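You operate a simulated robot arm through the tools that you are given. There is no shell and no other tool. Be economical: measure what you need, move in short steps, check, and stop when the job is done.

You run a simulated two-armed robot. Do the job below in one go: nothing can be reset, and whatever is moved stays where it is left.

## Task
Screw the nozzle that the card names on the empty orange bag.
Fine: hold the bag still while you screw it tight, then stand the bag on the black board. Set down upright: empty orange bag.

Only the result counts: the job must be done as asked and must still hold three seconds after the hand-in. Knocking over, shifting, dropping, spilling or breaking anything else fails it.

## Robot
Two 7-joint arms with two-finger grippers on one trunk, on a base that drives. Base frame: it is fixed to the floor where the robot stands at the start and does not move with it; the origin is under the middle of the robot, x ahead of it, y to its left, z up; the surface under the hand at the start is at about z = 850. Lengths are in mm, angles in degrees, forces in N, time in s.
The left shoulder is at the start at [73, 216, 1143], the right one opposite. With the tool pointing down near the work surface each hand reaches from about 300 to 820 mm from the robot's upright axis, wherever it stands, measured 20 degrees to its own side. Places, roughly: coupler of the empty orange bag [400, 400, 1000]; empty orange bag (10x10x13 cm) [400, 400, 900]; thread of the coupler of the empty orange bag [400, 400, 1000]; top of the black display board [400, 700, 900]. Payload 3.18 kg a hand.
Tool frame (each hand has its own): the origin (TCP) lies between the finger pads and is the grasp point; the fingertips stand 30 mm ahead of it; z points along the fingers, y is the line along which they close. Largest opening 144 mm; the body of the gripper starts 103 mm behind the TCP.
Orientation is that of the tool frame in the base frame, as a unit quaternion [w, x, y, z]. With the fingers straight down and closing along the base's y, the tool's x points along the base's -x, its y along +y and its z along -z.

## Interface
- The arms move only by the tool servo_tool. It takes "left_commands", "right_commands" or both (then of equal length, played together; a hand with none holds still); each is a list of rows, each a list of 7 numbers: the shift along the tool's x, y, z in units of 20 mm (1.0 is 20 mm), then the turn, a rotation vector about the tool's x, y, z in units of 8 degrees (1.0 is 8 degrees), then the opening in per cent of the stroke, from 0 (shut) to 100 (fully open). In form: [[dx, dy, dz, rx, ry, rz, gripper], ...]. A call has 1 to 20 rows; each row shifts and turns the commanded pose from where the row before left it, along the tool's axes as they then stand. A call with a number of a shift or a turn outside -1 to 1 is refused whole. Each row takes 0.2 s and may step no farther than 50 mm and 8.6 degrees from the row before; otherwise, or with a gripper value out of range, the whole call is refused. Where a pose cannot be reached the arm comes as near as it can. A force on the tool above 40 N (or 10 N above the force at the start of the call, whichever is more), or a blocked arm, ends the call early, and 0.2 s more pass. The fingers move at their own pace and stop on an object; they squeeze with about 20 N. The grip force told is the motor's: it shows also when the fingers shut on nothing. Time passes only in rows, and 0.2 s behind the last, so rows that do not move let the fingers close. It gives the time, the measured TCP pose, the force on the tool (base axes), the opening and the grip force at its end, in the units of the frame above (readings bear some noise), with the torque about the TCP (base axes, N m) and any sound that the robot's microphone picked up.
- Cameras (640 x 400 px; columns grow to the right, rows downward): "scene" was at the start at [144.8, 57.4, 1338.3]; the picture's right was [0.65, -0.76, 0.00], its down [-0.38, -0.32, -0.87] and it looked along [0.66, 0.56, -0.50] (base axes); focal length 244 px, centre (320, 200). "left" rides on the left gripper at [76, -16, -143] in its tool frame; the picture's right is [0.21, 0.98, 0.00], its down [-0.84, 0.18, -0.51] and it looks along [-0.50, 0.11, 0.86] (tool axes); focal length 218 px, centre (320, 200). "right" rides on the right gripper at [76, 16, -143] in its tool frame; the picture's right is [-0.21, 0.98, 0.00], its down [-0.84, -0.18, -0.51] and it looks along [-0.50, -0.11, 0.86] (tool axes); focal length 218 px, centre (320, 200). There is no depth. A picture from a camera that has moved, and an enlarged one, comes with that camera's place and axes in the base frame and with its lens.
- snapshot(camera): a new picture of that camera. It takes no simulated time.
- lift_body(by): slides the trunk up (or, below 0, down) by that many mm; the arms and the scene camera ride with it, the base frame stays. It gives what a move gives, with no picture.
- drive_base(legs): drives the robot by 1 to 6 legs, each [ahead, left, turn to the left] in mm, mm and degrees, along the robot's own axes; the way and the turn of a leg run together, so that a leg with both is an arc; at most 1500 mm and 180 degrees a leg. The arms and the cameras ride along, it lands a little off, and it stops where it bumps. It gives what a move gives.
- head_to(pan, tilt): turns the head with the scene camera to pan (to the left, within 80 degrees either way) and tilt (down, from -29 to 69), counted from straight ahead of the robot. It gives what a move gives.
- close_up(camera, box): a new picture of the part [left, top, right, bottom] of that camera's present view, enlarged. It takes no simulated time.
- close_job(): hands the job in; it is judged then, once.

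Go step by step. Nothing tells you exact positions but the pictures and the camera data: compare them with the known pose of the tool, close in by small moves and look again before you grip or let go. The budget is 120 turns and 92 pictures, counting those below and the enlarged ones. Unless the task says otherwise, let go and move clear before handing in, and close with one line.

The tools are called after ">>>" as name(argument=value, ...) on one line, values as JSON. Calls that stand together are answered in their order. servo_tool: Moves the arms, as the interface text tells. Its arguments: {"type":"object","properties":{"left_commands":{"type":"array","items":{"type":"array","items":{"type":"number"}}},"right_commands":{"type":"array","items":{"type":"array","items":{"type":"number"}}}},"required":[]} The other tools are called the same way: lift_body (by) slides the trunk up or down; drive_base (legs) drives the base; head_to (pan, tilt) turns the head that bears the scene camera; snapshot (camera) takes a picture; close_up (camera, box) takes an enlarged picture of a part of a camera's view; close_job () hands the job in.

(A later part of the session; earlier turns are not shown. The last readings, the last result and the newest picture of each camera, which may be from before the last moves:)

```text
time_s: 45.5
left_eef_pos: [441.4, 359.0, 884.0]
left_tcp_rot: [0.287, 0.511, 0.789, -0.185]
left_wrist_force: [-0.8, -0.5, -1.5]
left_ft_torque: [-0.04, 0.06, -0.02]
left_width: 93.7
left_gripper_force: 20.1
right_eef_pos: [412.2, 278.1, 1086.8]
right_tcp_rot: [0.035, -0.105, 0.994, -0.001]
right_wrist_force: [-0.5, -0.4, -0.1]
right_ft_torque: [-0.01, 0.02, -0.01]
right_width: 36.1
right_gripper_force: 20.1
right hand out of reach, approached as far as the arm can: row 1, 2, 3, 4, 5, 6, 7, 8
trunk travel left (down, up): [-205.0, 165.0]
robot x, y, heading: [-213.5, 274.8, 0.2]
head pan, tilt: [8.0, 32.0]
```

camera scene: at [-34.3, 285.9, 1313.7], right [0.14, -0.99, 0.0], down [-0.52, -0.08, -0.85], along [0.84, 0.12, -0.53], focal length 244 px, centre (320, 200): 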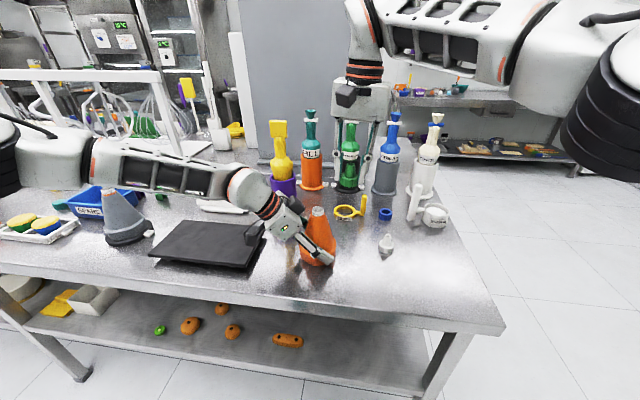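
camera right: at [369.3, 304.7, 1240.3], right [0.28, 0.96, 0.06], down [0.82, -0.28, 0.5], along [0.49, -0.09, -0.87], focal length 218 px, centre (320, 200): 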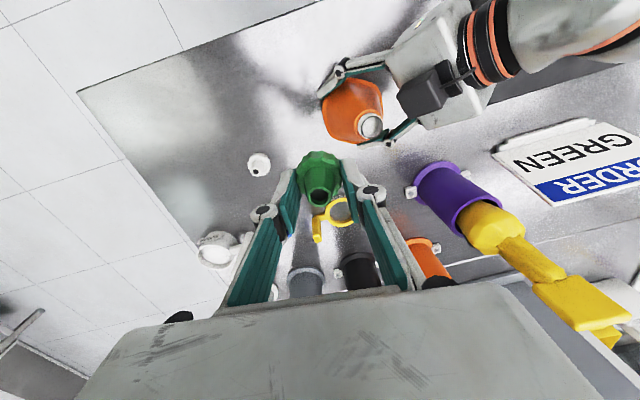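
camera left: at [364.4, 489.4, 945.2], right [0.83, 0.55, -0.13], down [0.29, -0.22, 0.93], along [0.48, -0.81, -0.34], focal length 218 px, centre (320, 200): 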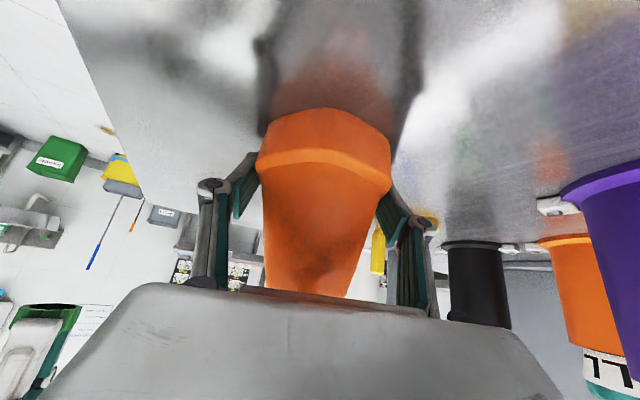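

>>> servo_tool(right_commands=[[0, -0.3, 0, 0, 0.25, 1, 10], [0, 0, 0, 0, 0.25, 1, 10], [0, 0, 0, 0, 0, 1, 10], [0, 0, 0, 0, 0, 1, 10], [0, 0, 0, 0, 0, 1, 10], [0, 0, 0, 0, 0, 1, 10], [0, 0, 0, 0, 0, 1, 10], [0, 0, 0, 0, 0, 1, 10], [0, 0, 0, 0, 0, 1, 10], [0, 0, 0, 0, 0, 1, 10], [0, 0, 0, 0, 0, 1, 10], [0, 0, 0, 0, 0, 1, 10], [0, 0, 0, 0, 0, 1, 10], [0, 0, 0, 0, 0, 0, 10]])

```text
time_s: 48.5
left_eef_pos: [441.7, 359.5, 884.2]
left_tcp_rot: [0.288, 0.51, 0.789, -0.185]
left_wrist_force: [-0.3, -1.5, -2.5]
left_ft_torque: [-0.01, -0.01, -0.01]
left_width: 93.7
left_gripper_force: 20.4
right_eef_pos: [414.5, 271.2, 1085.4]
right_tcp_rot: [-0.001, 0.719, 0.695, 0.001]
right_wrist_force: [-0.4, 0.0, -0.1]
right_ft_torque: [0.0, -0.02, -0.04]
right_width: 36.2
right_gripper_force: 20.4
trunk travel left (down, up): [-205.0, 165.0]
robot x, y, heading: [-213.7, 275.3, 0.5]
head pan, tilt: [8.0, 32.0]
```

The clockwise range is free (now at +92°). I'll move inward over the coupler.

>>> servo_tool(right_commands=[[0.9, 0.24, 0, 0, 0, 0, 10], [0.9, 0.24, 0, 0, 0, 0, 10], [0.9, 0.24, 0, 0, 0, 0, 10], [0.9, 0.24, 0, 0, 0, 0, 10], [0.9, 0.24, 0, 0, 0, 0, 10], [0, 0, 0, 0, 0, 0, 10]])

>>> snapshot(camera="right")

>>> snapshot(camera="scene")

```text
time_s: 49.5
left_eef_pos: [441.3, 358.9, 884.0]
left_tcp_rot: [0.288, 0.51, 0.789, -0.185]
left_wrist_force: [-0.4, -0.9, -0.3]
left_ft_torque: [0.01, 0.04, 0.04]
left_width: 93.6
left_gripper_force: 20.0
right_eef_pos: [485.3, 231.0, 1126.4]
right_tcp_rot: [-0.043, 0.775, 0.628, 0.047]
right_wrist_force: [-0.8, -0.2, 0.1]
right_ft_torque: [0.03, 0.04, 0.01]
right_width: 35.8
right_gripper_force: 20.0
trunk travel left (down, up): [-205.0, 165.0]
robot x, y, heading: [-213.4, 276.2, 0.2]
head pan, tilt: [8.0, 32.0]
stopped in row 4 (right hand): the arm was blocked; the commanded pose is now the measured one
```

```text
61 pictures are left
camera right: at [515.7, 285.2, 1276.3], right [0.91, -0.4, -0.03], down [-0.36, -0.84, 0.4], along [-0.19, -0.35, -0.92], focal length 218 px, centre (320, 200)
```

right: 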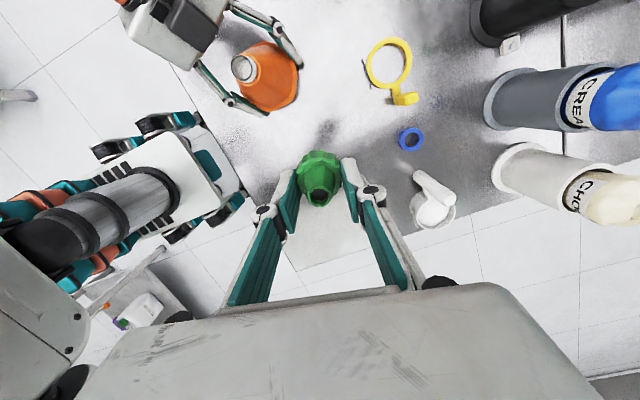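

```text
60 pictures are left
camera scene: at [-34.0, 285.1, 1313.6], right [0.14, -0.99, 0.0], down [-0.52, -0.07, -0.85], along [0.84, 0.12, -0.53], focal length 244 px, centre (320, 200)
```

scene: 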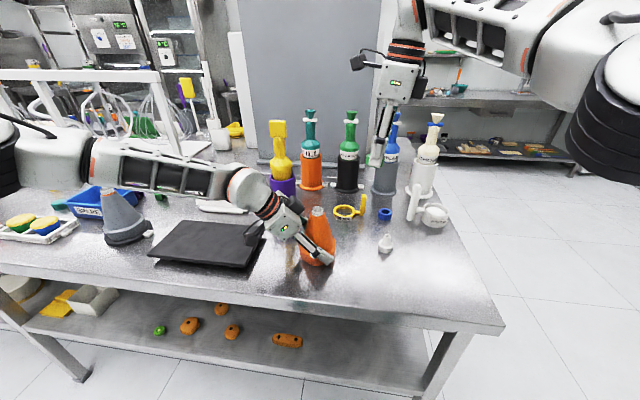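

The right arm went into an awkward branch there. At yaw 0 it had reached within 45 mm of the coupler, so I'll return it to a level pose near yaw 20° and approach lower.

>>> servo_tool(right_commands=[[-0.2, -1, 0, 0, -0.45, 0, 10], [-0.2, -1, 0, 0, -0.46, 0, 10], [-0.2, -1, 0, 0, 0, 0, 10], [-0.2, -1, 0, 0, 0, 0, 10], [0, 0, 0.5, 0, 0, -1, 10], [0, 0, 0.5, 0, 0, -1, 10], [0, 0, 0.5, 0, 0, -1, 10], [0, 0, 0.5, 0, 0, -1, 10], [0, 0, 0.5, 0, 0, -1, 10], [0, 0, 0.5, 0, 0, -1, 10], [0, 0, 0, 0, 0, -1, 10], [0, 0, 0, 0, 0, -1, 10], [0, 0, 0, 0, 0, -1, 10], [0, 0, 0, 0, 0, -1, 10], [0, 0, 0, 0, 0, 0, 10]])

```text
time_s: 52.7
left_eef_pos: [441.0, 359.6, 882.3]
left_tcp_rot: [0.287, 0.51, 0.789, -0.186]
left_wrist_force: [-0.5, -0.5, 0.2]
left_ft_torque: [-0.09, 0.13, -0.01]
left_width: 93.8
left_gripper_force: 20.3
right_eef_pos: [403.2, 235.2, 1067.1]
right_tcp_rot: [-0.002, 0.187, 0.982, -0.001]
right_wrist_force: [0.3, -0.3, 0.1]
right_ft_torque: [0.01, 0.06, -0.02]
right_width: 36.1
right_gripper_force: 20.1
trunk travel left (down, up): [-205.0, 165.0]
robot x, y, heading: [-213.3, 276.3, -0.0]
head pan, tilt: [8.0, 32.0]
```

>>> servo_tool(right_commands=[[0.07, 0.93, 0.27, 0, 0, 0, 10], [0.07, 0.93, 0.27, 0, 0, 0, 10], [0.07, 0.93, 0.27, 0, 0, 0, 10], [0.07, 0.93, 0.27, 0, 0, 0, 10], [0.07, 0.93, 0.27, 0, 0, 0, 10]])

```text
time_s: 54.1
left_eef_pos: [441.2, 359.4, 883.0]
left_tcp_rot: [0.288, 0.511, 0.788, -0.186]
left_wrist_force: [-0.5, 2.0, 1.2]
left_ft_torque: [-0.04, 0.08, -0.05]
left_width: 93.5
left_gripper_force: 19.8
right_eef_pos: [449.5, 295.8, 1061.0]
right_tcp_rot: [-0.005, 0.214, 0.976, 0.029]
right_wrist_force: [-0.1, -0.9, -0.5]
right_ft_torque: [0.0, 0.02, 0.01]
right_width: 36.1
right_gripper_force: 19.8
trunk travel left (down, up): [-205.0, 165.0]
robot x, y, heading: [-213.4, 272.7, -0.1]
head pan, tilt: [8.0, 32.0]
stopped in row 5 (right hand): the arm was blocked; the commanded pose is now the measured one
```

The right arm seems stretched near the bag. The left hand will lift the bag slightly and bring it 80 mm toward the robot; the right hand retreats first.

>>> servo_tool(right_commands=[[0, -0.8, -0.5, 0, 0, 0, 10], [0, -0.8, -0.5, 0.3, 0, -0.3, 10], [0, -0.8, 0, 0.1, 0, 0, 10], [0, -0.8, 0, 0, 0, 0, 10], [0.5, -0.8, 0, 0, 0, 0, 10], [0.5, -0.8, 0, 0, 0, 0, 10]])

>>> servo_tool(left_commands=[[-0.32, 0, -0.38, 0, 0, 0, 40], [-0.16, 0, -0.19, 0, 0, 0, 40], [0, 0, 0, 0, 0, 0, 40]])

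>>> close_up(camera="scene", box=[220, 150, 440, 290])

```text
time_s: 55.5
left_eef_pos: [441.1, 359.0, 884.1]
left_tcp_rot: [0.288, 0.51, 0.789, -0.186]
left_wrist_force: [-0.2, -0.9, 0.9]
left_ft_torque: [-0.11, 0.13, 0.05]
left_width: 93.5
left_gripper_force: 20.0
right_eef_pos: [389.6, 217.9, 1080.7]
right_tcp_rot: [-0.008, 0.19, 0.982, -0.001]
right_wrist_force: [0.1, 0.0, 0.3]
right_ft_torque: [-0.01, 0.0, -0.01]
right_width: 36.0
right_gripper_force: 20.3
trunk travel left (down, up): [-205.0, 165.0]
robot x, y, heading: [-211.8, 276.1, 0.2]
head pan, tilt: [8.0, 32.0]
```

```text
time_s: 56.3
left_eef_pos: [441.5, 358.4, 899.5]
left_tcp_rot: [0.287, 0.511, 0.789, -0.185]
left_wrist_force: [0.0, -0.5, -0.9]
left_ft_torque: [0.0, -0.01, -0.01]
left_width: 93.5
left_gripper_force: 19.7
right_eef_pos: [389.9, 218.4, 1079.6]
right_tcp_rot: [-0.01, 0.192, 0.981, -0.001]
right_wrist_force: [1.1, 0.1, -0.5]
right_ft_torque: [0.04, 0.0, 0.04]
right_width: 36.2
right_gripper_force: 20.5
trunk travel left (down, up): [-205.0, 165.0]
robot x, y, heading: [-212.8, 275.1, 0.1]
head pan, tilt: [8.0, 32.0]
```

```text
2.86 times, centred on (330, 220) of scene
camera zoom: at [-34.0, 285.6, 1313.6], right [0.14, -0.99, 0.0], down [-0.52, -0.07, -0.85], along [0.84, 0.12, -0.53], focal length 697 px, centre (291, 143)
```

zoom: 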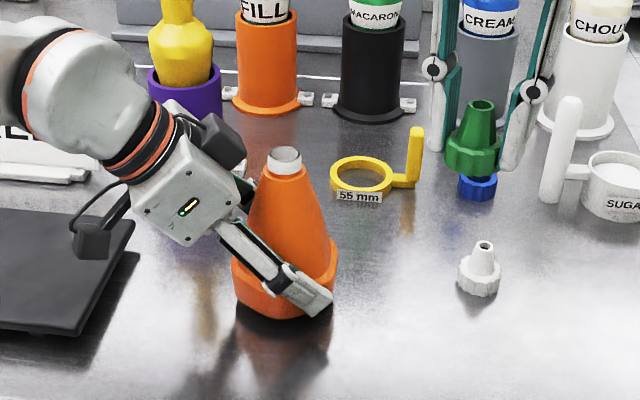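

>>> servo_tool(left_commands=[[0.313, -0.913, -0.265, 0, 0, 0, 40], [0.313, -0.913, -0.265, 0, 0, 0, 40], [0.313, -0.913, -0.265, 0, 0, 0, 40], [0.313, -0.913, -0.265, 0, 0, 0, 40], [0, 0, 0, 0, 0, 0, 40]])

>>> close_up(camera="scene", box=[220, 150, 440, 290])

```text
time_s: 57.5
left_eef_pos: [362.1, 358.9, 898.1]
left_tcp_rot: [0.287, 0.51, 0.789, -0.186]
left_wrist_force: [0.3, 0.6, -1.9]
left_ft_torque: [-0.02, 0.0, -0.02]
left_width: 93.0
left_gripper_force: 19.8
right_eef_pos: [392.7, 218.5, 1080.1]
right_tcp_rot: [-0.01, 0.191, 0.982, -0.002]
right_wrist_force: [0.0, 0.4, -0.1]
right_ft_torque: [0.0, 0.04, 0.04]
right_width: 36.2
right_gripper_force: 19.8
trunk travel left (down, up): [-205.0, 165.0]
robot x, y, heading: [-211.3, 276.9, 0.0]
head pan, tilt: [8.0, 32.0]
```

```text
2.86 times, centred on (330, 220) of scene
camera zoom: at [-33.7, 285.7, 1313.5], right [0.14, -0.99, 0.0], down [-0.52, -0.07, -0.85], along [0.84, 0.12, -0.53], focal length 697 px, centre (291, 143)
```

zoom: 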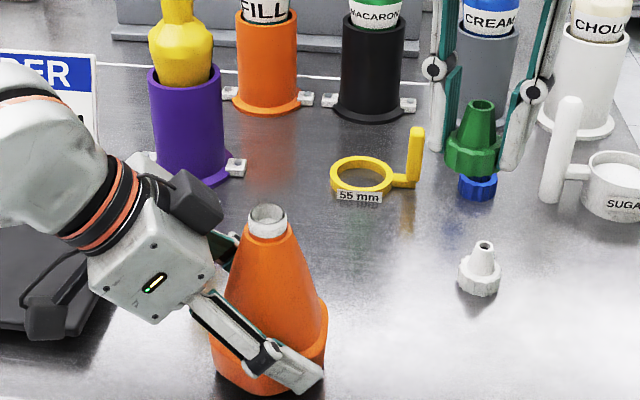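

The bag carried over cleanly. I'll also try bringing it 60 mm toward the right hand.

>>> servo_tool(left_commands=[[-0.7, -0.41, 0.586, 0, 0, 0, 40], [-0.7, -0.41, 0.586, 0, 0, 0, 40], [-0.7, -0.41, 0.586, 0, 0, 0, 40], [0, 0, 0, 0, 0, 0, 40]])

```text
time_s: 58.5
left_eef_pos: [385.2, 321.4, 909.6]
left_tcp_rot: [0.285, 0.512, 0.788, -0.188]
left_wrist_force: [0.3, -0.6, -1.5]
left_ft_torque: [-0.03, 0.0, 0.01]
left_width: 93.3
left_gripper_force: 20.2
left hand out of reach, approached as far as the arm can: row 1, 2, 3
right_eef_pos: [390.0, 218.5, 1080.6]
right_tcp_rot: [-0.009, 0.191, 0.981, -0.002]
right_wrist_force: [-0.3, 0.9, 0.6]
right_ft_torque: [-0.01, 0.0, -0.03]
right_width: 36.2
right_gripper_force: 19.9
trunk travel left (down, up): [-205.0, 165.0]
robot x, y, heading: [-215.0, 274.4, 0.2]
head pan, tilt: [8.0, 32.0]
```

The bag is at (385, 321) and raised. I'll lower it to the table with the trunk.

>>> lift_body(by=-23)

>>> close_up(camera="scene", box=[220, 150, 440, 290])

```text
time_s: 59.0
left_eef_pos: [388.0, 318.8, 878.3]
left_tcp_rot: [0.279, 0.51, 0.789, -0.199]
left_wrist_force: [3.2, -0.5, 4.2]
left_ft_torque: [0.07, -0.39, -0.1]
left_width: 92.7
left_gripper_force: 19.8
right_eef_pos: [392.5, 219.3, 1053.9]
right_tcp_rot: [-0.016, 0.191, 0.981, -0.003]
right_wrist_force: [0.4, -0.1, -0.2]
right_ft_torque: [0.01, -0.03, 0.01]
right_width: 36.1
right_gripper_force: 19.6
trunk travel left (down, up): [-187.0, 183.0]
robot x, y, heading: [-215.7, 276.7, 0.0]
head pan, tilt: [8.0, 32.0]
stopped: the force on the tool passed its limit at 49 N (the readings are from after the stop); the commanded pose is now the measured one
```

```text
2.86 times, centred on (330, 220) of scene
camera zoom: at [-19.4, 285.4, 1294.5], right [0.14, -0.99, 0.0], down [-0.52, -0.07, -0.85], along [0.84, 0.12, -0.53], focal length 697 px, centre (291, 143)
```

zoom: 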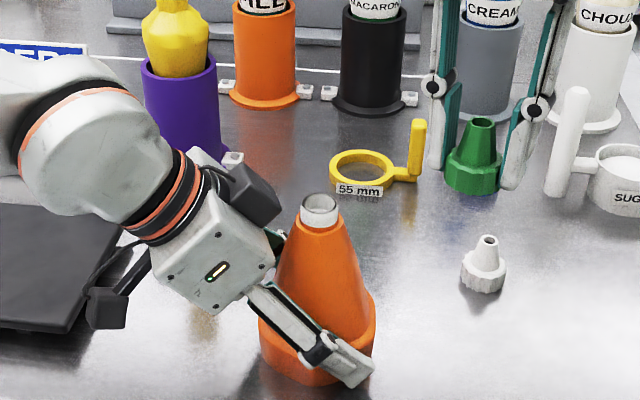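

It made contact with the table. I'll open slightly so the bag settles flat, raise the fingers 5 mm, and re-grip.

>>> servo_tool(left_commands=[[0, 0, 0, 0, 0, 0, 72], [0, 0, 0, 0, 0, 0, 76], [-0.16, 0, -0.19, 0, 0, 0, 76], [0, 0, 0, 0, 0, 0, 76]])

>>> close_up(camera="scene", box=[240, 180, 400, 300])

>>> close_up(camera="right", box=[280, 30, 480, 190])

```text
time_s: 60.0
left_eef_pos: [387.3, 321.4, 881.6]
left_tcp_rot: [0.277, 0.509, 0.79, -0.198]
left_wrist_force: [-0.7, 0.6, -0.1]
left_ft_torque: [0.02, -0.01, 0.03]
left_width: 109.6
left_gripper_force: 0.1
right_eef_pos: [393.6, 218.0, 1054.5]
right_tcp_rot: [-0.016, 0.191, 0.981, -0.002]
right_wrist_force: [0.1, -0.4, -0.5]
right_ft_torque: [0.04, -0.02, -0.01]
right_width: 36.1
right_gripper_force: 20.0
trunk travel left (down, up): [-187.0, 183.0]
robot x, y, heading: [-215.1, 277.1, 0.2]
head pan, tilt: [8.0, 32.0]
```

```text
3.33 times, centred on (320, 240) of scene
camera zoom: at [-18.9, 285.8, 1294.7], right [0.14, -0.99, 0.0], down [-0.52, -0.08, -0.85], along [0.84, 0.12, -0.53], focal length 813 px, centre (320, 67)
```

zoom: 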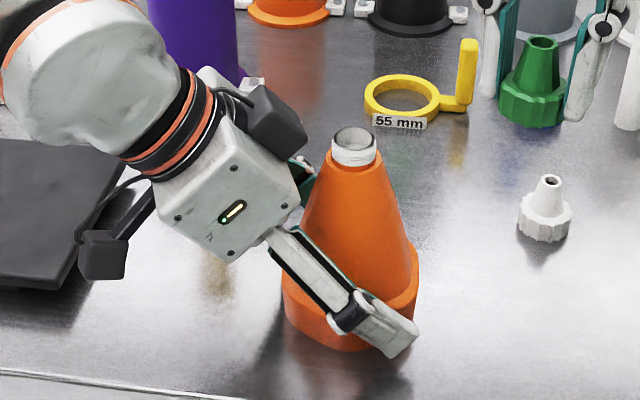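

```text
2.50 times, centred on (380, 110) of right
camera zoom: at [333.3, 263.3, 1197.8], right [0.56, 0.83, -0.02], down [0.73, -0.48, 0.48], along [0.39, -0.28, -0.87], focal length 546 px, centre (170, 425)
```

zoom: 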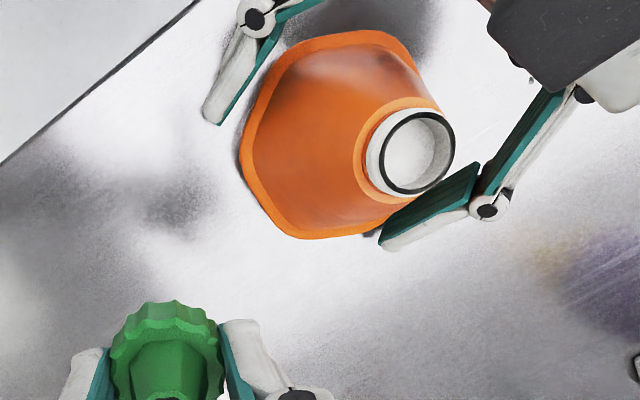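

>>> servo_tool(left_commands=[[0, 0, 0, 0, 0, 0, 68], [0, 0, 0, 0, 0, 0, 60], [0, 0, 0, 0, 0, 0, 50], [0, 0, 0, 0, 0, 0, 40], [0, 0, 0, 0, 0, 0, 40]])

>>> servo_tool(right_commands=[[-0.1, 0.5, -0.3, 0, -0.25, 0, 10], [0, 0.8, 0, 0, 0, 0, 10], [0, 0.8, 0, 0, 0, 0, 10], [0, 0, 0, 0, 0, 0, 10]])

>>> snapshot(camera="right")

```text
time_s: 61.2
left_eef_pos: [386.8, 320.3, 883.1]
left_tcp_rot: [0.278, 0.509, 0.79, -0.199]
left_wrist_force: [-0.6, 0.8, -0.3]
left_ft_torque: [0.08, -0.1, 0.01]
left_width: 92.7
left_gripper_force: 20.0
right_eef_pos: [392.5, 217.5, 1055.6]
right_tcp_rot: [-0.015, 0.191, 0.981, -0.003]
right_wrist_force: [-0.4, 0.3, -0.5]
right_ft_torque: [0.01, -0.03, -0.01]
right_width: 36.3
right_gripper_force: 20.3
trunk travel left (down, up): [-187.0, 183.0]
robot x, y, heading: [-211.1, 275.2, 0.2]
head pan, tilt: [8.0, 32.0]
```

```text
time_s: 62.2
left_eef_pos: [386.6, 320.5, 882.9]
left_tcp_rot: [0.277, 0.509, 0.79, -0.198]
left_wrist_force: [-1.0, -0.4, 2.2]
left_ft_torque: [0.04, -0.08, 0.01]
left_width: 92.8
left_gripper_force: 19.9
right_eef_pos: [410.0, 254.8, 1060.3]
right_tcp_rot: [0.001, 0.19, 0.982, -0.006]
right_wrist_force: [-0.7, 0.1, 0.3]
right_ft_torque: [0.0, 0.01, 0.01]
right_width: 36.0
right_gripper_force: 19.8
trunk travel left (down, up): [-187.0, 183.0]
robot x, y, heading: [-213.0, 275.3, -0.2]
head pan, tilt: [8.0, 32.0]
```

```text
54 pictures are left
camera right: at [346.1, 303.3, 1200.9], right [0.56, 0.83, -0.01], down [0.71, -0.48, 0.51], along [0.42, -0.3, -0.86], focal length 218 px, centre (320, 200)
```

right: 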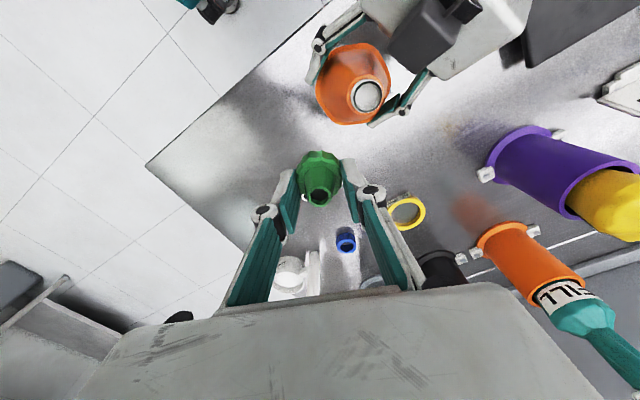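

>>> servo_tool(right_commands=[[0.8, 0.9, 0, 0, 0, 0, 10], [0.8, 0.9, 0, 0, 0, 0, 10], [0.8, 0.9, 0, 0, 0, 0, 10], [0, 0, 0, 0, 0, 0, 10]])

>>> snapshot(camera="right")

>>> close_up(camera="scene", box=[260, 110, 420, 250])

```text
time_s: 63.2
left_eef_pos: [386.9, 321.4, 883.5]
left_tcp_rot: [0.278, 0.509, 0.79, -0.199]
left_wrist_force: [-0.3, -0.8, 0.7]
left_ft_torque: [0.04, -0.14, -0.05]
left_width: 92.8
left_gripper_force: 20.3
right_eef_pos: [385.7, 324.6, 1058.4]
right_tcp_rot: [0.001, 0.19, 0.982, -0.007]
right_wrist_force: [-0.5, -0.8, -0.4]
right_ft_torque: [0.01, -0.01, 0.01]
right_width: 35.9
right_gripper_force: 20.1
trunk travel left (down, up): [-187.0, 183.0]
robot x, y, heading: [-216.6, 275.2, 0.3]
head pan, tilt: [8.0, 32.0]
```

```text
53 pictures are left
camera right: at [321.6, 372.5, 1199.9], right [0.56, 0.83, -0.01], down [0.71, -0.48, 0.51], along [0.42, -0.3, -0.86], focal length 218 px, centre (320, 200)
```

right: 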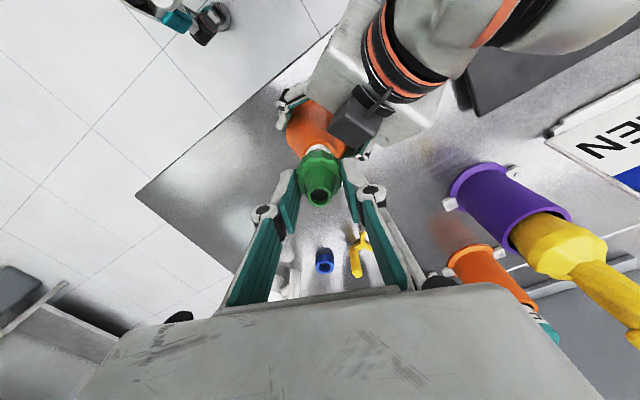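

```text
2.86 times, centred on (340, 180) of scene
camera zoom: at [-19.2, 285.6, 1294.8], right [0.14, -0.99, 0.0], down [-0.52, -0.07, -0.85], along [0.84, 0.12, -0.53], focal length 697 px, centre (263, 257)
```

zoom: 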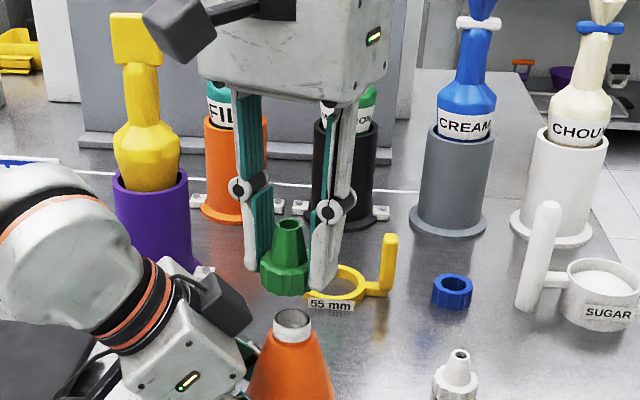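

The right hand now reaches directly over the coupler. Comparing both in the same view, it needs about (+2, -3.6) mm. I'll correct that, descend to just above the coupler, and look.

>>> servo_tool(right_commands=[[-0.15, -0.133, 0.5, 0, 0, 0, 10], [0, 0, 0.5, 0, 0, 0, 10], [0, 0, 0.5, 0, 0, 0, 10], [0, 0, 0, 0, 0, 0, 10]])

>>> close_up(camera="scene", box=[290, 150, 380, 230])

>>> snapshot(camera="left")

```text
time_s: 64.2
left_eef_pos: [386.8, 320.7, 882.0]
left_tcp_rot: [0.277, 0.509, 0.79, -0.198]
left_wrist_force: [0.6, -0.1, 0.3]
left_ft_torque: [0.05, -0.11, -0.01]
left_width: 92.8
left_gripper_force: 19.8
right_eef_pos: [387.3, 320.9, 1029.4]
right_tcp_rot: [0.002, 0.19, 0.982, -0.006]
right_wrist_force: [0.3, -0.3, -0.7]
right_ft_torque: [-0.03, 0.0, -0.02]
right_width: 36.4
right_gripper_force: 19.8
trunk travel left (down, up): [-187.0, 183.0]
robot x, y, heading: [-215.8, 275.6, 0.1]
head pan, tilt: [8.0, 32.0]
```

```text
5.00 times, centred on (335, 190) of scene
camera zoom: at [-19.2, 285.7, 1294.8], right [0.14, -0.99, 0.0], down [-0.52, -0.07, -0.85], along [0.84, 0.12, -0.53], focal length 1220 px, centre (245, 250)
```

zoom: 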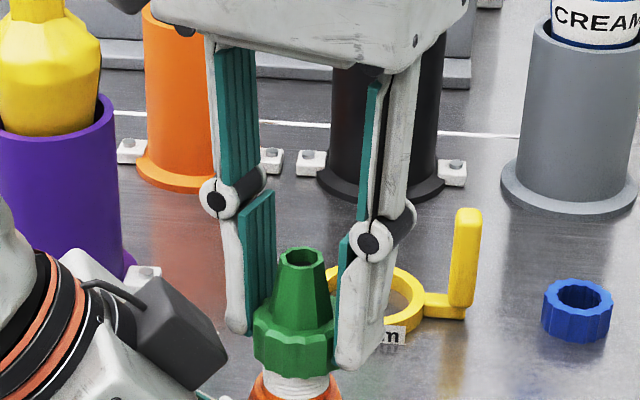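

```text
50 pictures are left
camera left: at [313.3, 451.8, 945.1], right [0.83, 0.54, -0.16], down [0.32, -0.21, 0.92], along [0.46, -0.82, -0.35], focal length 218 px, centre (320, 200)
```

left: 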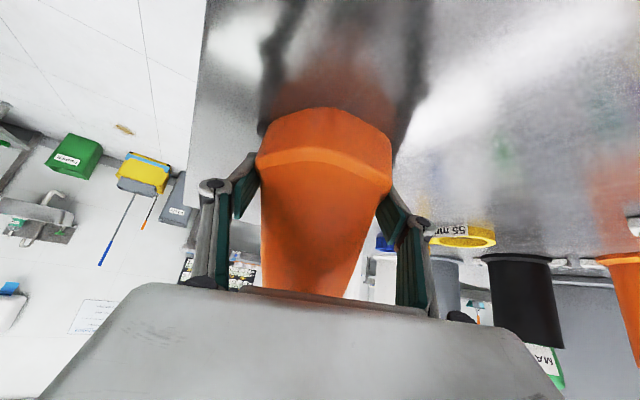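

>>> close_up(camera="scene", box=[315, 190, 365, 235])

```text
8.89 times, centred on (340, 212) of scene
camera zoom: at [-19.2, 285.7, 1294.8], right [0.14, -0.99, 0.0], down [-0.52, -0.07, -0.85], along [0.84, 0.12, -0.53], focal length 2169 px, centre (142, 89)
```

zoom: 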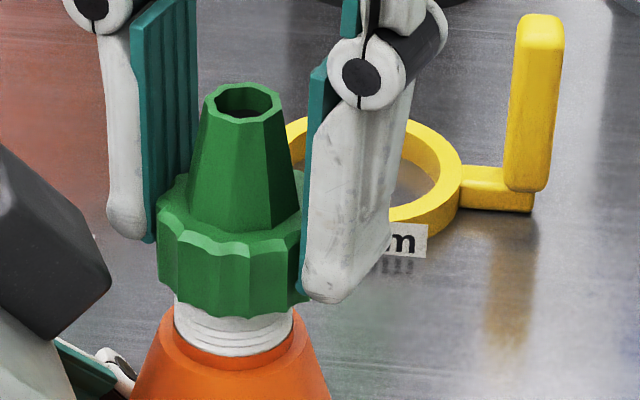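

Aligned to within a millimetre or so. I'll nudge +1 mm in y and descend slowly until the mouth meets the thread.

>>> servo_tool(right_commands=[[0.02, 0.046, 0.1, 0, 0, 0, 10], [0, 0, 0.1, 0, 0, 0, 10], [0, 0, 0.1, 0, 0, 0, 10], [0, 0, 0.1, 0, 0, 0, 10]])

>>> close_up(camera="scene", box=[315, 190, 365, 235])

```text
time_s: 65.2
left_eef_pos: [387.6, 320.3, 882.7]
left_tcp_rot: [0.277, 0.51, 0.79, -0.198]
left_wrist_force: [0.6, -1.1, 0.7]
left_ft_torque: [0.01, -0.15, -0.04]
left_width: 92.8
left_gripper_force: 20.2
right_eef_pos: [387.4, 322.5, 1020.8]
right_tcp_rot: [0.001, 0.191, 0.982, -0.007]
right_wrist_force: [-0.2, -0.1, -0.1]
right_ft_torque: [0.01, 0.01, 0.03]
right_width: 36.3
right_gripper_force: 20.3
trunk travel left (down, up): [-187.0, 183.0]
robot x, y, heading: [-217.5, 275.4, 0.1]
head pan, tilt: [8.0, 32.0]
```

```text
8.89 times, centred on (340, 212) of scene
camera zoom: at [-19.2, 285.7, 1294.8], right [0.14, -0.99, 0.0], down [-0.52, -0.07, -0.85], along [0.84, 0.12, -0.53], focal length 2169 px, centre (142, 89)
```

zoom: 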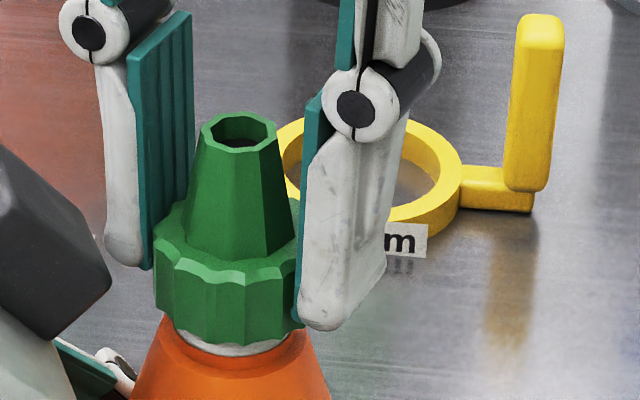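

>>> servo_tool(right_commands=[[0, 0, 0.1, 0, 0, 0, 10], [0, 0, 0.1, 0, 0, 0, 10], [0, 0, 0, 0, 0, 0, 10]])

```text
time_s: 66.0
left_eef_pos: [387.4, 320.1, 883.2]
left_tcp_rot: [0.277, 0.51, 0.79, -0.198]
left_wrist_force: [0.5, -1.4, 0.5]
left_ft_torque: [0.01, -0.13, -0.07]
left_width: 92.5
left_gripper_force: 20.0
right_eef_pos: [387.9, 321.6, 1016.8]
right_tcp_rot: [0.001, 0.191, 0.982, -0.007]
right_wrist_force: [0.0, -1.1, 0.1]
right_ft_torque: [-0.03, 0.0, 0.0]
right_width: 36.2
right_gripper_force: 20.2
trunk travel left (down, up): [-187.0, 183.0]
robot x, y, heading: [-216.5, 275.3, 0.1]
head pan, tilt: [8.0, 32.0]
```

>>> servo_tool(right_commands=[[0, 0, 0.1, 0, 0, 0, 10], [0, 0, 0.1, 0, 0, 0, 10], [0, 0, 0, 0, 0, 0, 10]])

>>> close_up(camera="scene", box=[315, 190, 365, 235])

```text
time_s: 66.8
left_eef_pos: [386.5, 321.1, 882.5]
left_tcp_rot: [0.277, 0.51, 0.79, -0.199]
left_wrist_force: [1.8, -7.4, -1.0]
left_ft_torque: [0.43, -0.21, 0.04]
left_width: 92.5
left_gripper_force: 20.2
right_eef_pos: [388.3, 321.9, 1014.3]
right_tcp_rot: [0.002, 0.191, 0.982, -0.006]
right_wrist_force: [0.3, 8.0, 8.3]
right_ft_torque: [0.32, 0.05, -0.05]
right_width: 36.0
right_gripper_force: 20.0
trunk travel left (down, up): [-187.0, 183.0]
robot x, y, heading: [-215.3, 276.9, 0.0]
head pan, tilt: [8.0, 32.0]
```

```text
8.89 times, centred on (340, 212) of scene
camera zoom: at [-19.4, 285.8, 1294.8], right [0.14, -0.99, 0.0], down [-0.52, -0.08, -0.85], along [0.84, 0.12, -0.53], focal length 2169 px, centre (142, 89)
```

zoom: 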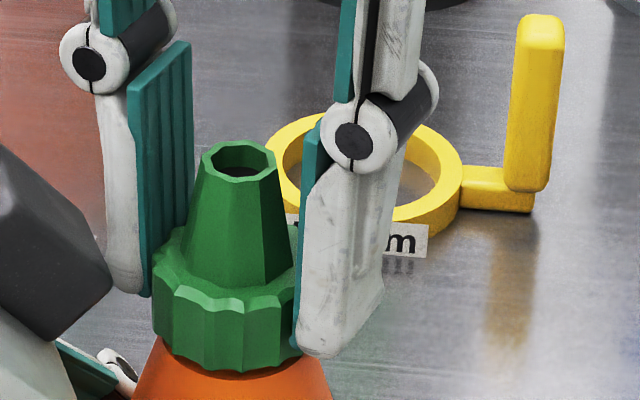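

Contact. The reaction says the coupler pushes the nozzle toward +y, so I'll ease +1.5 mm in y and start turning clockwise.

>>> servo_tool(right_commands=[[0.028, 0.07, 0, 0, 0, 0, 10], [0, 0, 0, 0, 0, 0, 10]])

```text
time_s: 67.4
left_eef_pos: [386.8, 319.7, 882.6]
left_tcp_rot: [0.277, 0.51, 0.79, -0.199]
left_wrist_force: [0.9, -2.4, -1.5]
left_ft_torque: [-0.38, 0.02, -0.09]
left_width: 92.4
left_gripper_force: 20.0
right_eef_pos: [388.4, 322.1, 1013.5]
right_tcp_rot: [0.002, 0.192, 0.981, -0.006]
right_wrist_force: [-1.4, 0.9, 9.5]
right_ft_torque: [0.1, 0.15, 0.01]
right_width: 36.1
right_gripper_force: 19.9
trunk travel left (down, up): [-187.0, 183.0]
robot x, y, heading: [-214.8, 279.8, -0.0]
head pan, tilt: [8.0, 32.0]
```

Lateral force is gone and the vertical press is 9.5 N. Turning clockwise 64° with a slight down-feed.

>>> servo_tool(right_commands=[[0, 0, 0.01, 0, 0, 1, 10], [0, 0, 0.01, 0, 0, 1, 10], [0, 0, 0.01, 0, 0, 1, 10], [0, 0, 0.01, 0, 0, 1, 10], [0, 0, 0.01, 0, 0, 1, 10], [0, 0, 0.01, 0, 0, 1, 10], [0, 0, 0.01, 0, 0, 1, 10], [0, 0, 0.01, 0, 0, 1, 10]])

>>> close_up(camera="scene", box=[305, 180, 375, 240])

```text
time_s: 69.2
left_eef_pos: [386.9, 321.5, 883.1]
left_tcp_rot: [0.278, 0.509, 0.79, -0.199]
left_wrist_force: [8.4, 8.0, 2.8]
left_ft_torque: [-0.37, 0.51, -0.08]
left_width: 92.4
left_gripper_force: 20.6
right_eef_pos: [386.8, 323.5, 1011.2]
right_tcp_rot: [0.005, 0.683, 0.73, -0.005]
right_wrist_force: [-6.8, -5.8, 0.1]
right_ft_torque: [-0.22, 0.35, 0.04]
right_width: 36.2
right_gripper_force: 19.9
trunk travel left (down, up): [-187.0, 183.0]
robot x, y, heading: [-213.5, 270.9, -0.1]
head pan, tilt: [8.0, 32.0]
```

```text
6.67 times, centred on (340, 210) of scene
camera zoom: at [-19.3, 285.9, 1294.8], right [0.14, -0.99, 0.0], down [-0.52, -0.08, -0.85], along [0.84, 0.12, -0.53], focal length 1626 px, centre (187, 133)
```

zoom: 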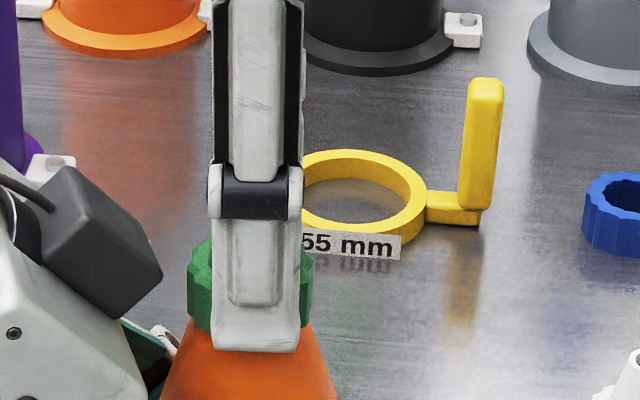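

It's engaging: z dropped 2.3 mm and the vertical force fell to zero. I'll recentre by about -1 mm in x and y and continue 40°.

>>> servo_tool(right_commands=[[-0.046, -0.063, 0, 0, 0, 0, 10], [0, 0, 0.005, 0, 0, 1, 10], [0, 0, 0.005, 0, 0, 1, 10], [0, 0, 0.005, 0, 0, 1, 10], [0, 0, 0.005, 0, 0, 1, 10], [0, 0, 0.005, 0, 0, 1, 10]])

```text
time_s: 70.6
left_eef_pos: [387.0, 320.6, 884.1]
left_tcp_rot: [0.278, 0.509, 0.79, -0.199]
left_wrist_force: [8.8, 2.3, 6.3]
left_ft_torque: [-0.37, 0.61, -0.52]
left_width: 92.7
left_gripper_force: 19.7
right_eef_pos: [385.8, 321.1, 1011.9]
right_tcp_rot: [0.005, 0.892, 0.452, -0.003]
right_wrist_force: [-8.8, -2.9, -2.9]
right_ft_torque: [-0.03, 0.34, 0.42]
right_width: 36.9
right_gripper_force: 20.2
trunk travel left (down, up): [-187.0, 183.0]
robot x, y, heading: [-215.3, 270.7, 0.3]
head pan, tilt: [8.0, 32.0]
```

There's thread resistance of 0.42 N m and the nozzle pulls down. I'll recentre, then open and look at the state before turning back for another stroke.

>>> servo_tool(right_commands=[[-0.064, -0.046, 0.02, 0, 0, 0, 10], [0, 0, 0, 0, 0, 0, 10], [0, 0, 0, 0, 0, 0, 42], [0, 0, 0, 0, 0, 0, 42]])

>>> close_up(camera="scene", box=[305, 180, 375, 240])

>>> close_up(camera="right", box=[240, 120, 400, 220])

```text
time_s: 71.6
left_eef_pos: [385.0, 320.6, 883.6]
left_tcp_rot: [0.277, 0.51, 0.79, -0.199]
left_wrist_force: [-10.8, 10.5, 11.1]
left_ft_torque: [-1.46, -1.26, 0.03]
left_width: 92.5
left_gripper_force: 20.1
right_eef_pos: [385.8, 319.5, 1011.5]
right_tcp_rot: [0.007, 0.891, 0.453, -0.002]
right_wrist_force: [9.6, -11.2, -6.6]
right_ft_torque: [-0.15, -0.1, -0.1]
right_width: 54.9
right_gripper_force: 0.1
trunk travel left (down, up): [-187.0, 183.0]
robot x, y, heading: [-210.7, 277.2, -0.0]
head pan, tilt: [8.0, 32.0]
```

```text
6.67 times, centred on (340, 210) of scene
camera zoom: at [-19.9, 285.6, 1294.9], right [0.14, -0.99, 0.0], down [-0.52, -0.07, -0.85], along [0.84, 0.12, -0.53], focal length 1626 px, centre (187, 133)
```

zoom: 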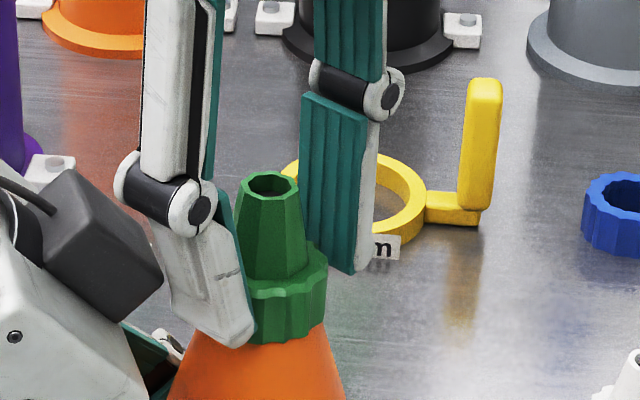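

```text
4.00 times, centred on (320, 170) of right
camera zoom: at [444.4, 375.2, 1151.6], right [0.67, -0.74, 0.01], down [-0.64, -0.57, 0.51], along [-0.38, -0.35, -0.86], focal length 873 px, centre (320, 320)
```

zoom: 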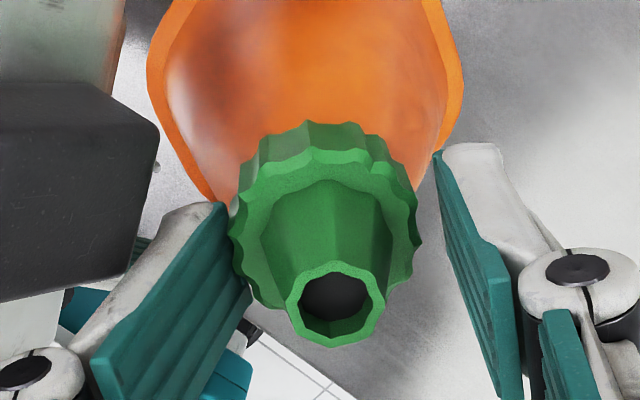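

The opening finger appears to be touching the left gripper (at yaw 126° it points toward it), not just the nozzle. I'll narrow the opening slightly, lift straight off, and turn back up there.

>>> servo_tool(right_commands=[[0, 0, 0, 0, 0, 0, 33], [0, 0, 0, 0, 0, 0, 33], [0, 0.1, -0.3, 0, 0, 0, 33], [0, 0, -0.8, 0, 0, 0, 33], [0, 0, -1, 0, 0, 0, 33], [0, 0, -0.8, 0, 0, 0, 33], [0, 0, 0, 0, 0, 0, 42]])

>>> close_up(camera="scene", box=[270, 150, 390, 260])

>>> close_up(camera="right", box=[200, 50, 440, 220])

```text
time_s: 73.2
left_eef_pos: [386.5, 322.1, 883.2]
left_tcp_rot: [0.277, 0.51, 0.79, -0.2]
left_wrist_force: [-0.4, 0.1, 3.2]
left_ft_torque: [-0.11, -0.21, -0.04]
left_width: 92.5
left_gripper_force: 19.7
right_eef_pos: [386.1, 321.5, 1068.8]
right_tcp_rot: [0.006, 0.891, 0.454, -0.003]
right_wrist_force: [-0.8, -0.2, 0.3]
right_ft_torque: [-0.04, 0.02, 0.03]
right_width: 60.7
right_gripper_force: 0.1
trunk travel left (down, up): [-187.0, 183.0]
robot x, y, heading: [-215.7, 274.8, 0.3]
head pan, tilt: [8.0, 32.0]
```

```text
3.64 times, centred on (330, 205) of scene
camera zoom: at [-19.4, 285.8, 1294.8], right [0.14, -0.99, 0.0], down [-0.52, -0.08, -0.85], along [0.84, 0.12, -0.53], focal length 887 px, centre (284, 182)
```

zoom: 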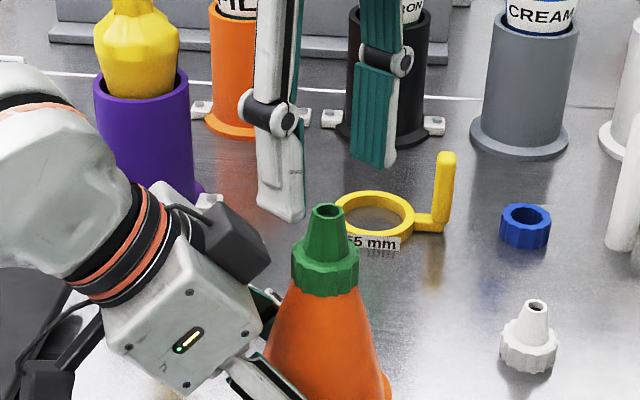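

```text
2.35 times, centred on (320, 135) of right
camera zoom: at [445.1, 376.1, 1209.5], right [0.67, -0.74, 0.01], down [-0.64, -0.57, 0.52], along [-0.38, -0.35, -0.86], focal length 514 px, centre (320, 353)
```

zoom: 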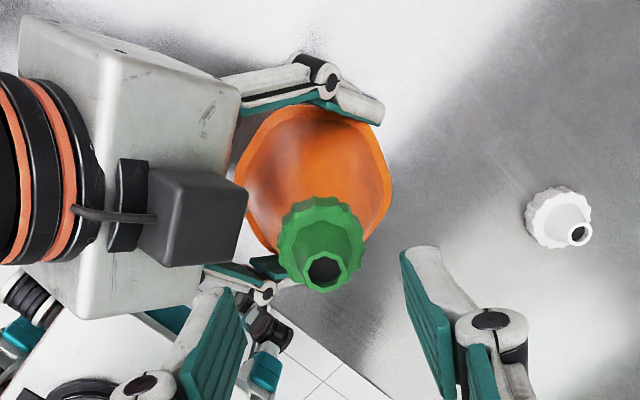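

The nozzle sits coaxial on the bag. I'll turn back 96° up here, then descend and re-grip for the next stroke.

>>> servo_tool(right_commands=[[0, 0, 0, 0, 0, -1, 42], [0, 0, 0, 0, 0, -1, 42], [0, 0, 0, 0, 0, -1, 42], [0, 0, 0, 0, 0, -1, 42], [0, 0, 0, 0, 0, -1, 42], [0, 0, 0, 0, 0, -1, 42], [0, 0, 0, 0, 0, -1, 42], [0, 0, 0, 0, 0, -1, 42], [0, 0, 0, 0, 0, -1, 42], [0, 0, 0, 0, 0, -1, 42], [0, 0, 0, 0, 0, -1, 42], [0, 0, 0, 0, 0, -1, 42], [0, 0, 0, 0, 0, 0, 42]])

>>> close_up(camera="right", box=[200, 50, 440, 220])

```text
time_s: 76.0
left_eef_pos: [387.4, 319.8, 883.0]
left_tcp_rot: [0.276, 0.51, 0.79, -0.199]
left_wrist_force: [-0.3, -0.3, 0.3]
left_ft_torque: [-0.02, -0.09, 0.0]
left_width: 92.3
left_gripper_force: 19.8
right_eef_pos: [387.2, 320.8, 1068.2]
right_tcp_rot: [0.001, 0.258, 0.966, -0.007]
right_wrist_force: [-0.3, -0.3, 0.4]
right_ft_torque: [-0.02, 0.0, -0.02]
right_width: 60.5
right_gripper_force: 0.2
trunk travel left (down, up): [-187.0, 183.0]
robot x, y, heading: [-210.7, 275.1, 0.1]
head pan, tilt: [8.0, 32.0]
```

```text
2.35 times, centred on (320, 135) of right
camera zoom: at [329.1, 376.4, 1209.5], right [0.67, 0.74, -0.01], down [0.64, -0.57, 0.52], along [0.38, -0.35, -0.86], focal length 514 px, centre (320, 353)
```

zoom: 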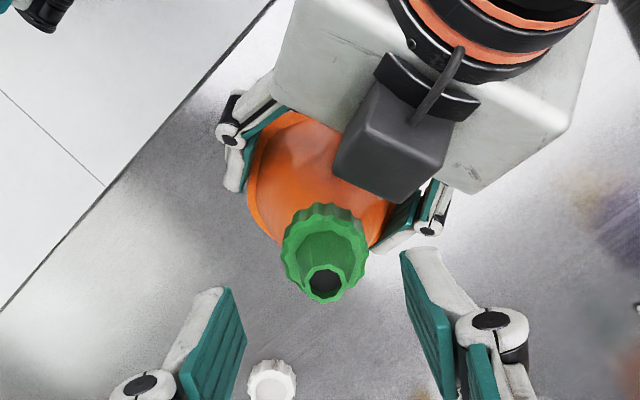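

>>> servo_tool(right_commands=[[0, 0, 0, 0, 0, 1, 36], [0, 0, 1, 0, 0, 0, 36], [0, 0, 1, 0, 0, 0, 36], [0, 0, 0.8, 0, 0, 0, 36], [0, 0, 0, 0, 0, 0, 36]])

>>> close_up(camera="right", box=[200, 80, 440, 250])

```text
time_s: 77.2
left_eef_pos: [387.4, 321.2, 882.8]
left_tcp_rot: [0.277, 0.509, 0.79, -0.198]
left_wrist_force: [0.6, -0.3, 0.3]
left_ft_torque: [-0.08, -0.06, 0.0]
left_width: 92.6
left_gripper_force: 19.6
right_eef_pos: [386.9, 319.5, 1013.4]
right_tcp_rot: [0.003, 0.325, 0.946, -0.006]
right_wrist_force: [-0.4, 0.6, 0.6]
right_ft_torque: [-0.05, 0.02, 0.02]
right_width: 51.5
right_gripper_force: 0.0
trunk travel left (down, up): [-187.0, 183.0]
robot x, y, heading: [-213.0, 272.7, 0.2]
head pan, tilt: [8.0, 32.0]
```

```text
2.35 times, centred on (320, 165) of right
camera zoom: at [337.2, 383.0, 1153.6], right [0.77, 0.64, -0.01], down [0.55, -0.65, 0.52], along [0.33, -0.4, -0.86], focal length 514 px, centre (320, 282)
```

zoom: 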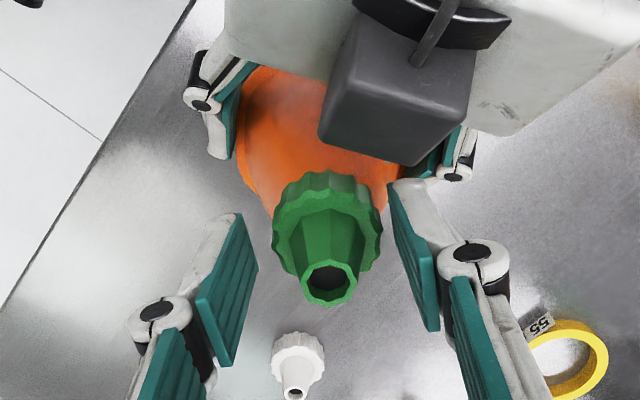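

No contact, and nearly centred. I'll close and turn another 64° clockwise.

>>> servo_tool(right_commands=[[0, 0.06, 0.07, 0, 0, 0, 25], [0, 0, 0, 0, 0, 0, 10], [0, 0, 0, 0, 0, 0, 10], [0, 0, 0.004, 0, 0, 1, 10], [0, 0, 0.004, 0, 0, 1, 10], [0, 0, 0.004, 0, 0, 1, 10], [0, 0, 0.004, 0, 0, 1, 10], [0, 0, 0.004, 0, 0, 1, 10], [0, 0, 0.004, 0, 0, 1, 10], [0, 0, 0.004, 0, 0, 1, 10], [0, 0, 0.004, 0, 0, 1, 10]])

```text
time_s: 79.6
left_eef_pos: [386.7, 321.1, 882.2]
left_tcp_rot: [0.277, 0.51, 0.79, -0.199]
left_wrist_force: [-5.8, -0.1, -0.8]
left_ft_torque: [0.07, -0.72, -0.24]
left_width: 92.9
left_gripper_force: 19.9
right_eef_pos: [386.9, 320.4, 1011.2]
right_tcp_rot: [0.005, 0.779, 0.628, -0.004]
right_wrist_force: [6.7, 1.0, -0.6]
right_ft_torque: [-0.04, -0.07, 0.22]
right_width: 36.2
right_gripper_force: 19.8
trunk travel left (down, up): [-187.0, 183.0]
robot x, y, heading: [-218.0, 275.0, 0.2]
head pan, tilt: [8.0, 32.0]
```

Resisting torque is 0.22 N m. I'll regrasp in place (open, turn back 64°, close) and check.

>>> servo_tool(right_commands=[[0, 0, 0, 0, 0, 0, 36], [0, 0, 0, 0, 0, 0, 36], [0, 0, 0, 0, 0, -1, 36], [0, 0, 0, 0, 0, -1, 36], [0, 0, 0, 0, 0, -1, 36], [0, 0, 0, 0, 0, -1, 36], [0, 0, 0, 0, 0, -1, 36], [0, 0, 0, 0, 0, -1, 36], [0, 0, 0, 0, 0, -1, 36], [0, 0, 0, 0, 0, -1, 36], [0, 0, 0, 0, 0, 0, 36]])

>>> close_up(camera="scene", box=[270, 150, 390, 260])

>>> close_up(camera="right", box=[200, 80, 440, 250])

```text
time_s: 82.0
left_eef_pos: [386.7, 320.4, 882.9]
left_tcp_rot: [0.277, 0.51, 0.79, -0.2]
left_wrist_force: [0.2, -0.2, 0.7]
left_ft_torque: [0.0, 0.01, 0.01]
left_width: 92.4
left_gripper_force: 20.1
right_eef_pos: [387.9, 320.2, 1010.1]
right_tcp_rot: [0.002, 0.324, 0.946, -0.006]
right_wrist_force: [0.6, -0.5, 0.2]
right_ft_torque: [0.02, -0.01, 0.0]
right_width: 51.9
right_gripper_force: 0.1
trunk travel left (down, up): [-187.0, 183.0]
robot x, y, heading: [-212.8, 275.4, 0.2]
head pan, tilt: [8.0, 32.0]
```

```text
3.64 times, centred on (330, 205) of scene
camera zoom: at [-19.0, 285.8, 1294.7], right [0.14, -0.99, 0.0], down [-0.52, -0.08, -0.85], along [0.84, 0.12, -0.53], focal length 887 px, centre (284, 182)
```

zoom: 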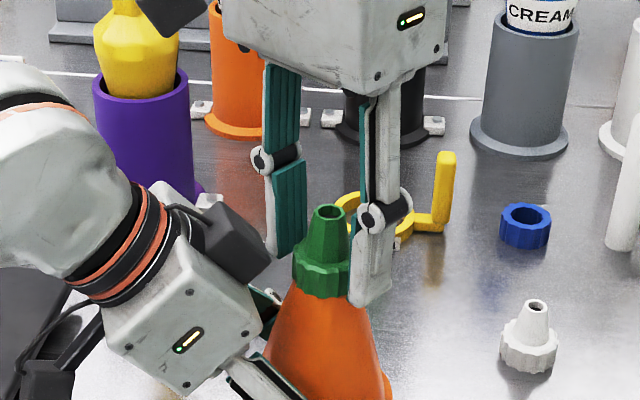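

```text
2.35 times, centred on (320, 165) of right
camera zoom: at [337.9, 383.7, 1150.9], right [0.77, 0.64, -0.01], down [0.55, -0.65, 0.52], along [0.33, -0.4, -0.86], focal length 514 px, centre (320, 282)
```

zoom: 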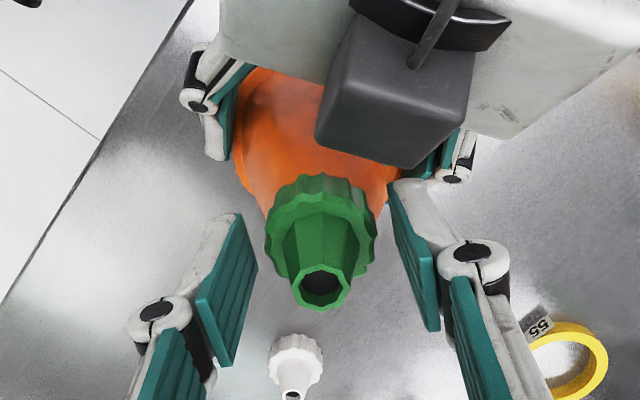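

Everything is steady and the bag has not turned. Next stroke.

>>> servo_tool(right_commands=[[0, 0, 0, 0, 0, 0, 25], [0, 0, 0, 0, 0, 0, 10], [0, 0, 0, 0, 0, 0, 10], [0, 0, 0.004, 0, 0, 1, 10], [0, 0, 0.004, 0, 0, 1, 10], [0, 0, 0.004, 0, 0, 1, 10], [0, 0, 0.004, 0, 0, 1, 10], [0, 0, 0.004, 0, 0, 1, 10], [0, 0, 0.004, 0, 0, 1, 10], [0, 0, 0.004, 0, 0, 1, 10], [0, 0, 0.004, 0, 0, 1, 10]])

>>> close_up(camera="right", box=[240, 120, 400, 220])

```text
time_s: 84.4
left_eef_pos: [388.3, 320.3, 883.5]
left_tcp_rot: [0.277, 0.509, 0.79, -0.198]
left_wrist_force: [-3.1, 0.6, 0.4]
left_ft_torque: [0.03, -0.42, -0.24]
left_width: 92.3
left_gripper_force: 20.1
right_eef_pos: [388.0, 319.6, 1010.1]
right_tcp_rot: [0.006, 0.778, 0.628, -0.004]
right_wrist_force: [3.6, 0.7, 0.9]
right_ft_torque: [-0.04, 0.04, 0.24]
right_width: 36.2
right_gripper_force: 20.4
trunk travel left (down, up): [-187.0, 183.0]
robot x, y, heading: [-211.2, 273.2, 0.0]
head pan, tilt: [8.0, 32.0]
```

```text
4.00 times, centred on (320, 170) of right
camera zoom: at [420.4, 395.1, 1150.1], right [0.91, -0.41, 0.01], down [-0.35, -0.78, 0.52], along [-0.21, -0.47, -0.86], focal length 873 px, centre (320, 320)
```

zoom: 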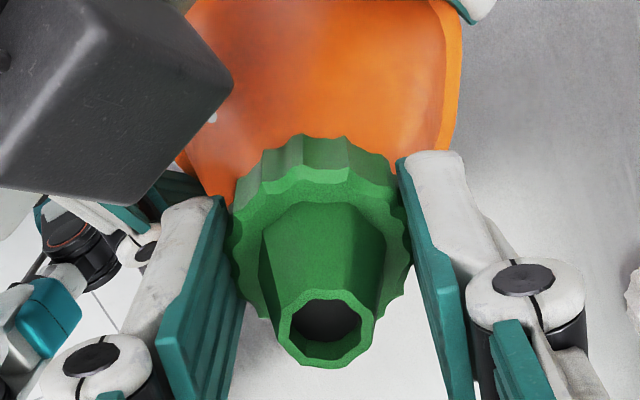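

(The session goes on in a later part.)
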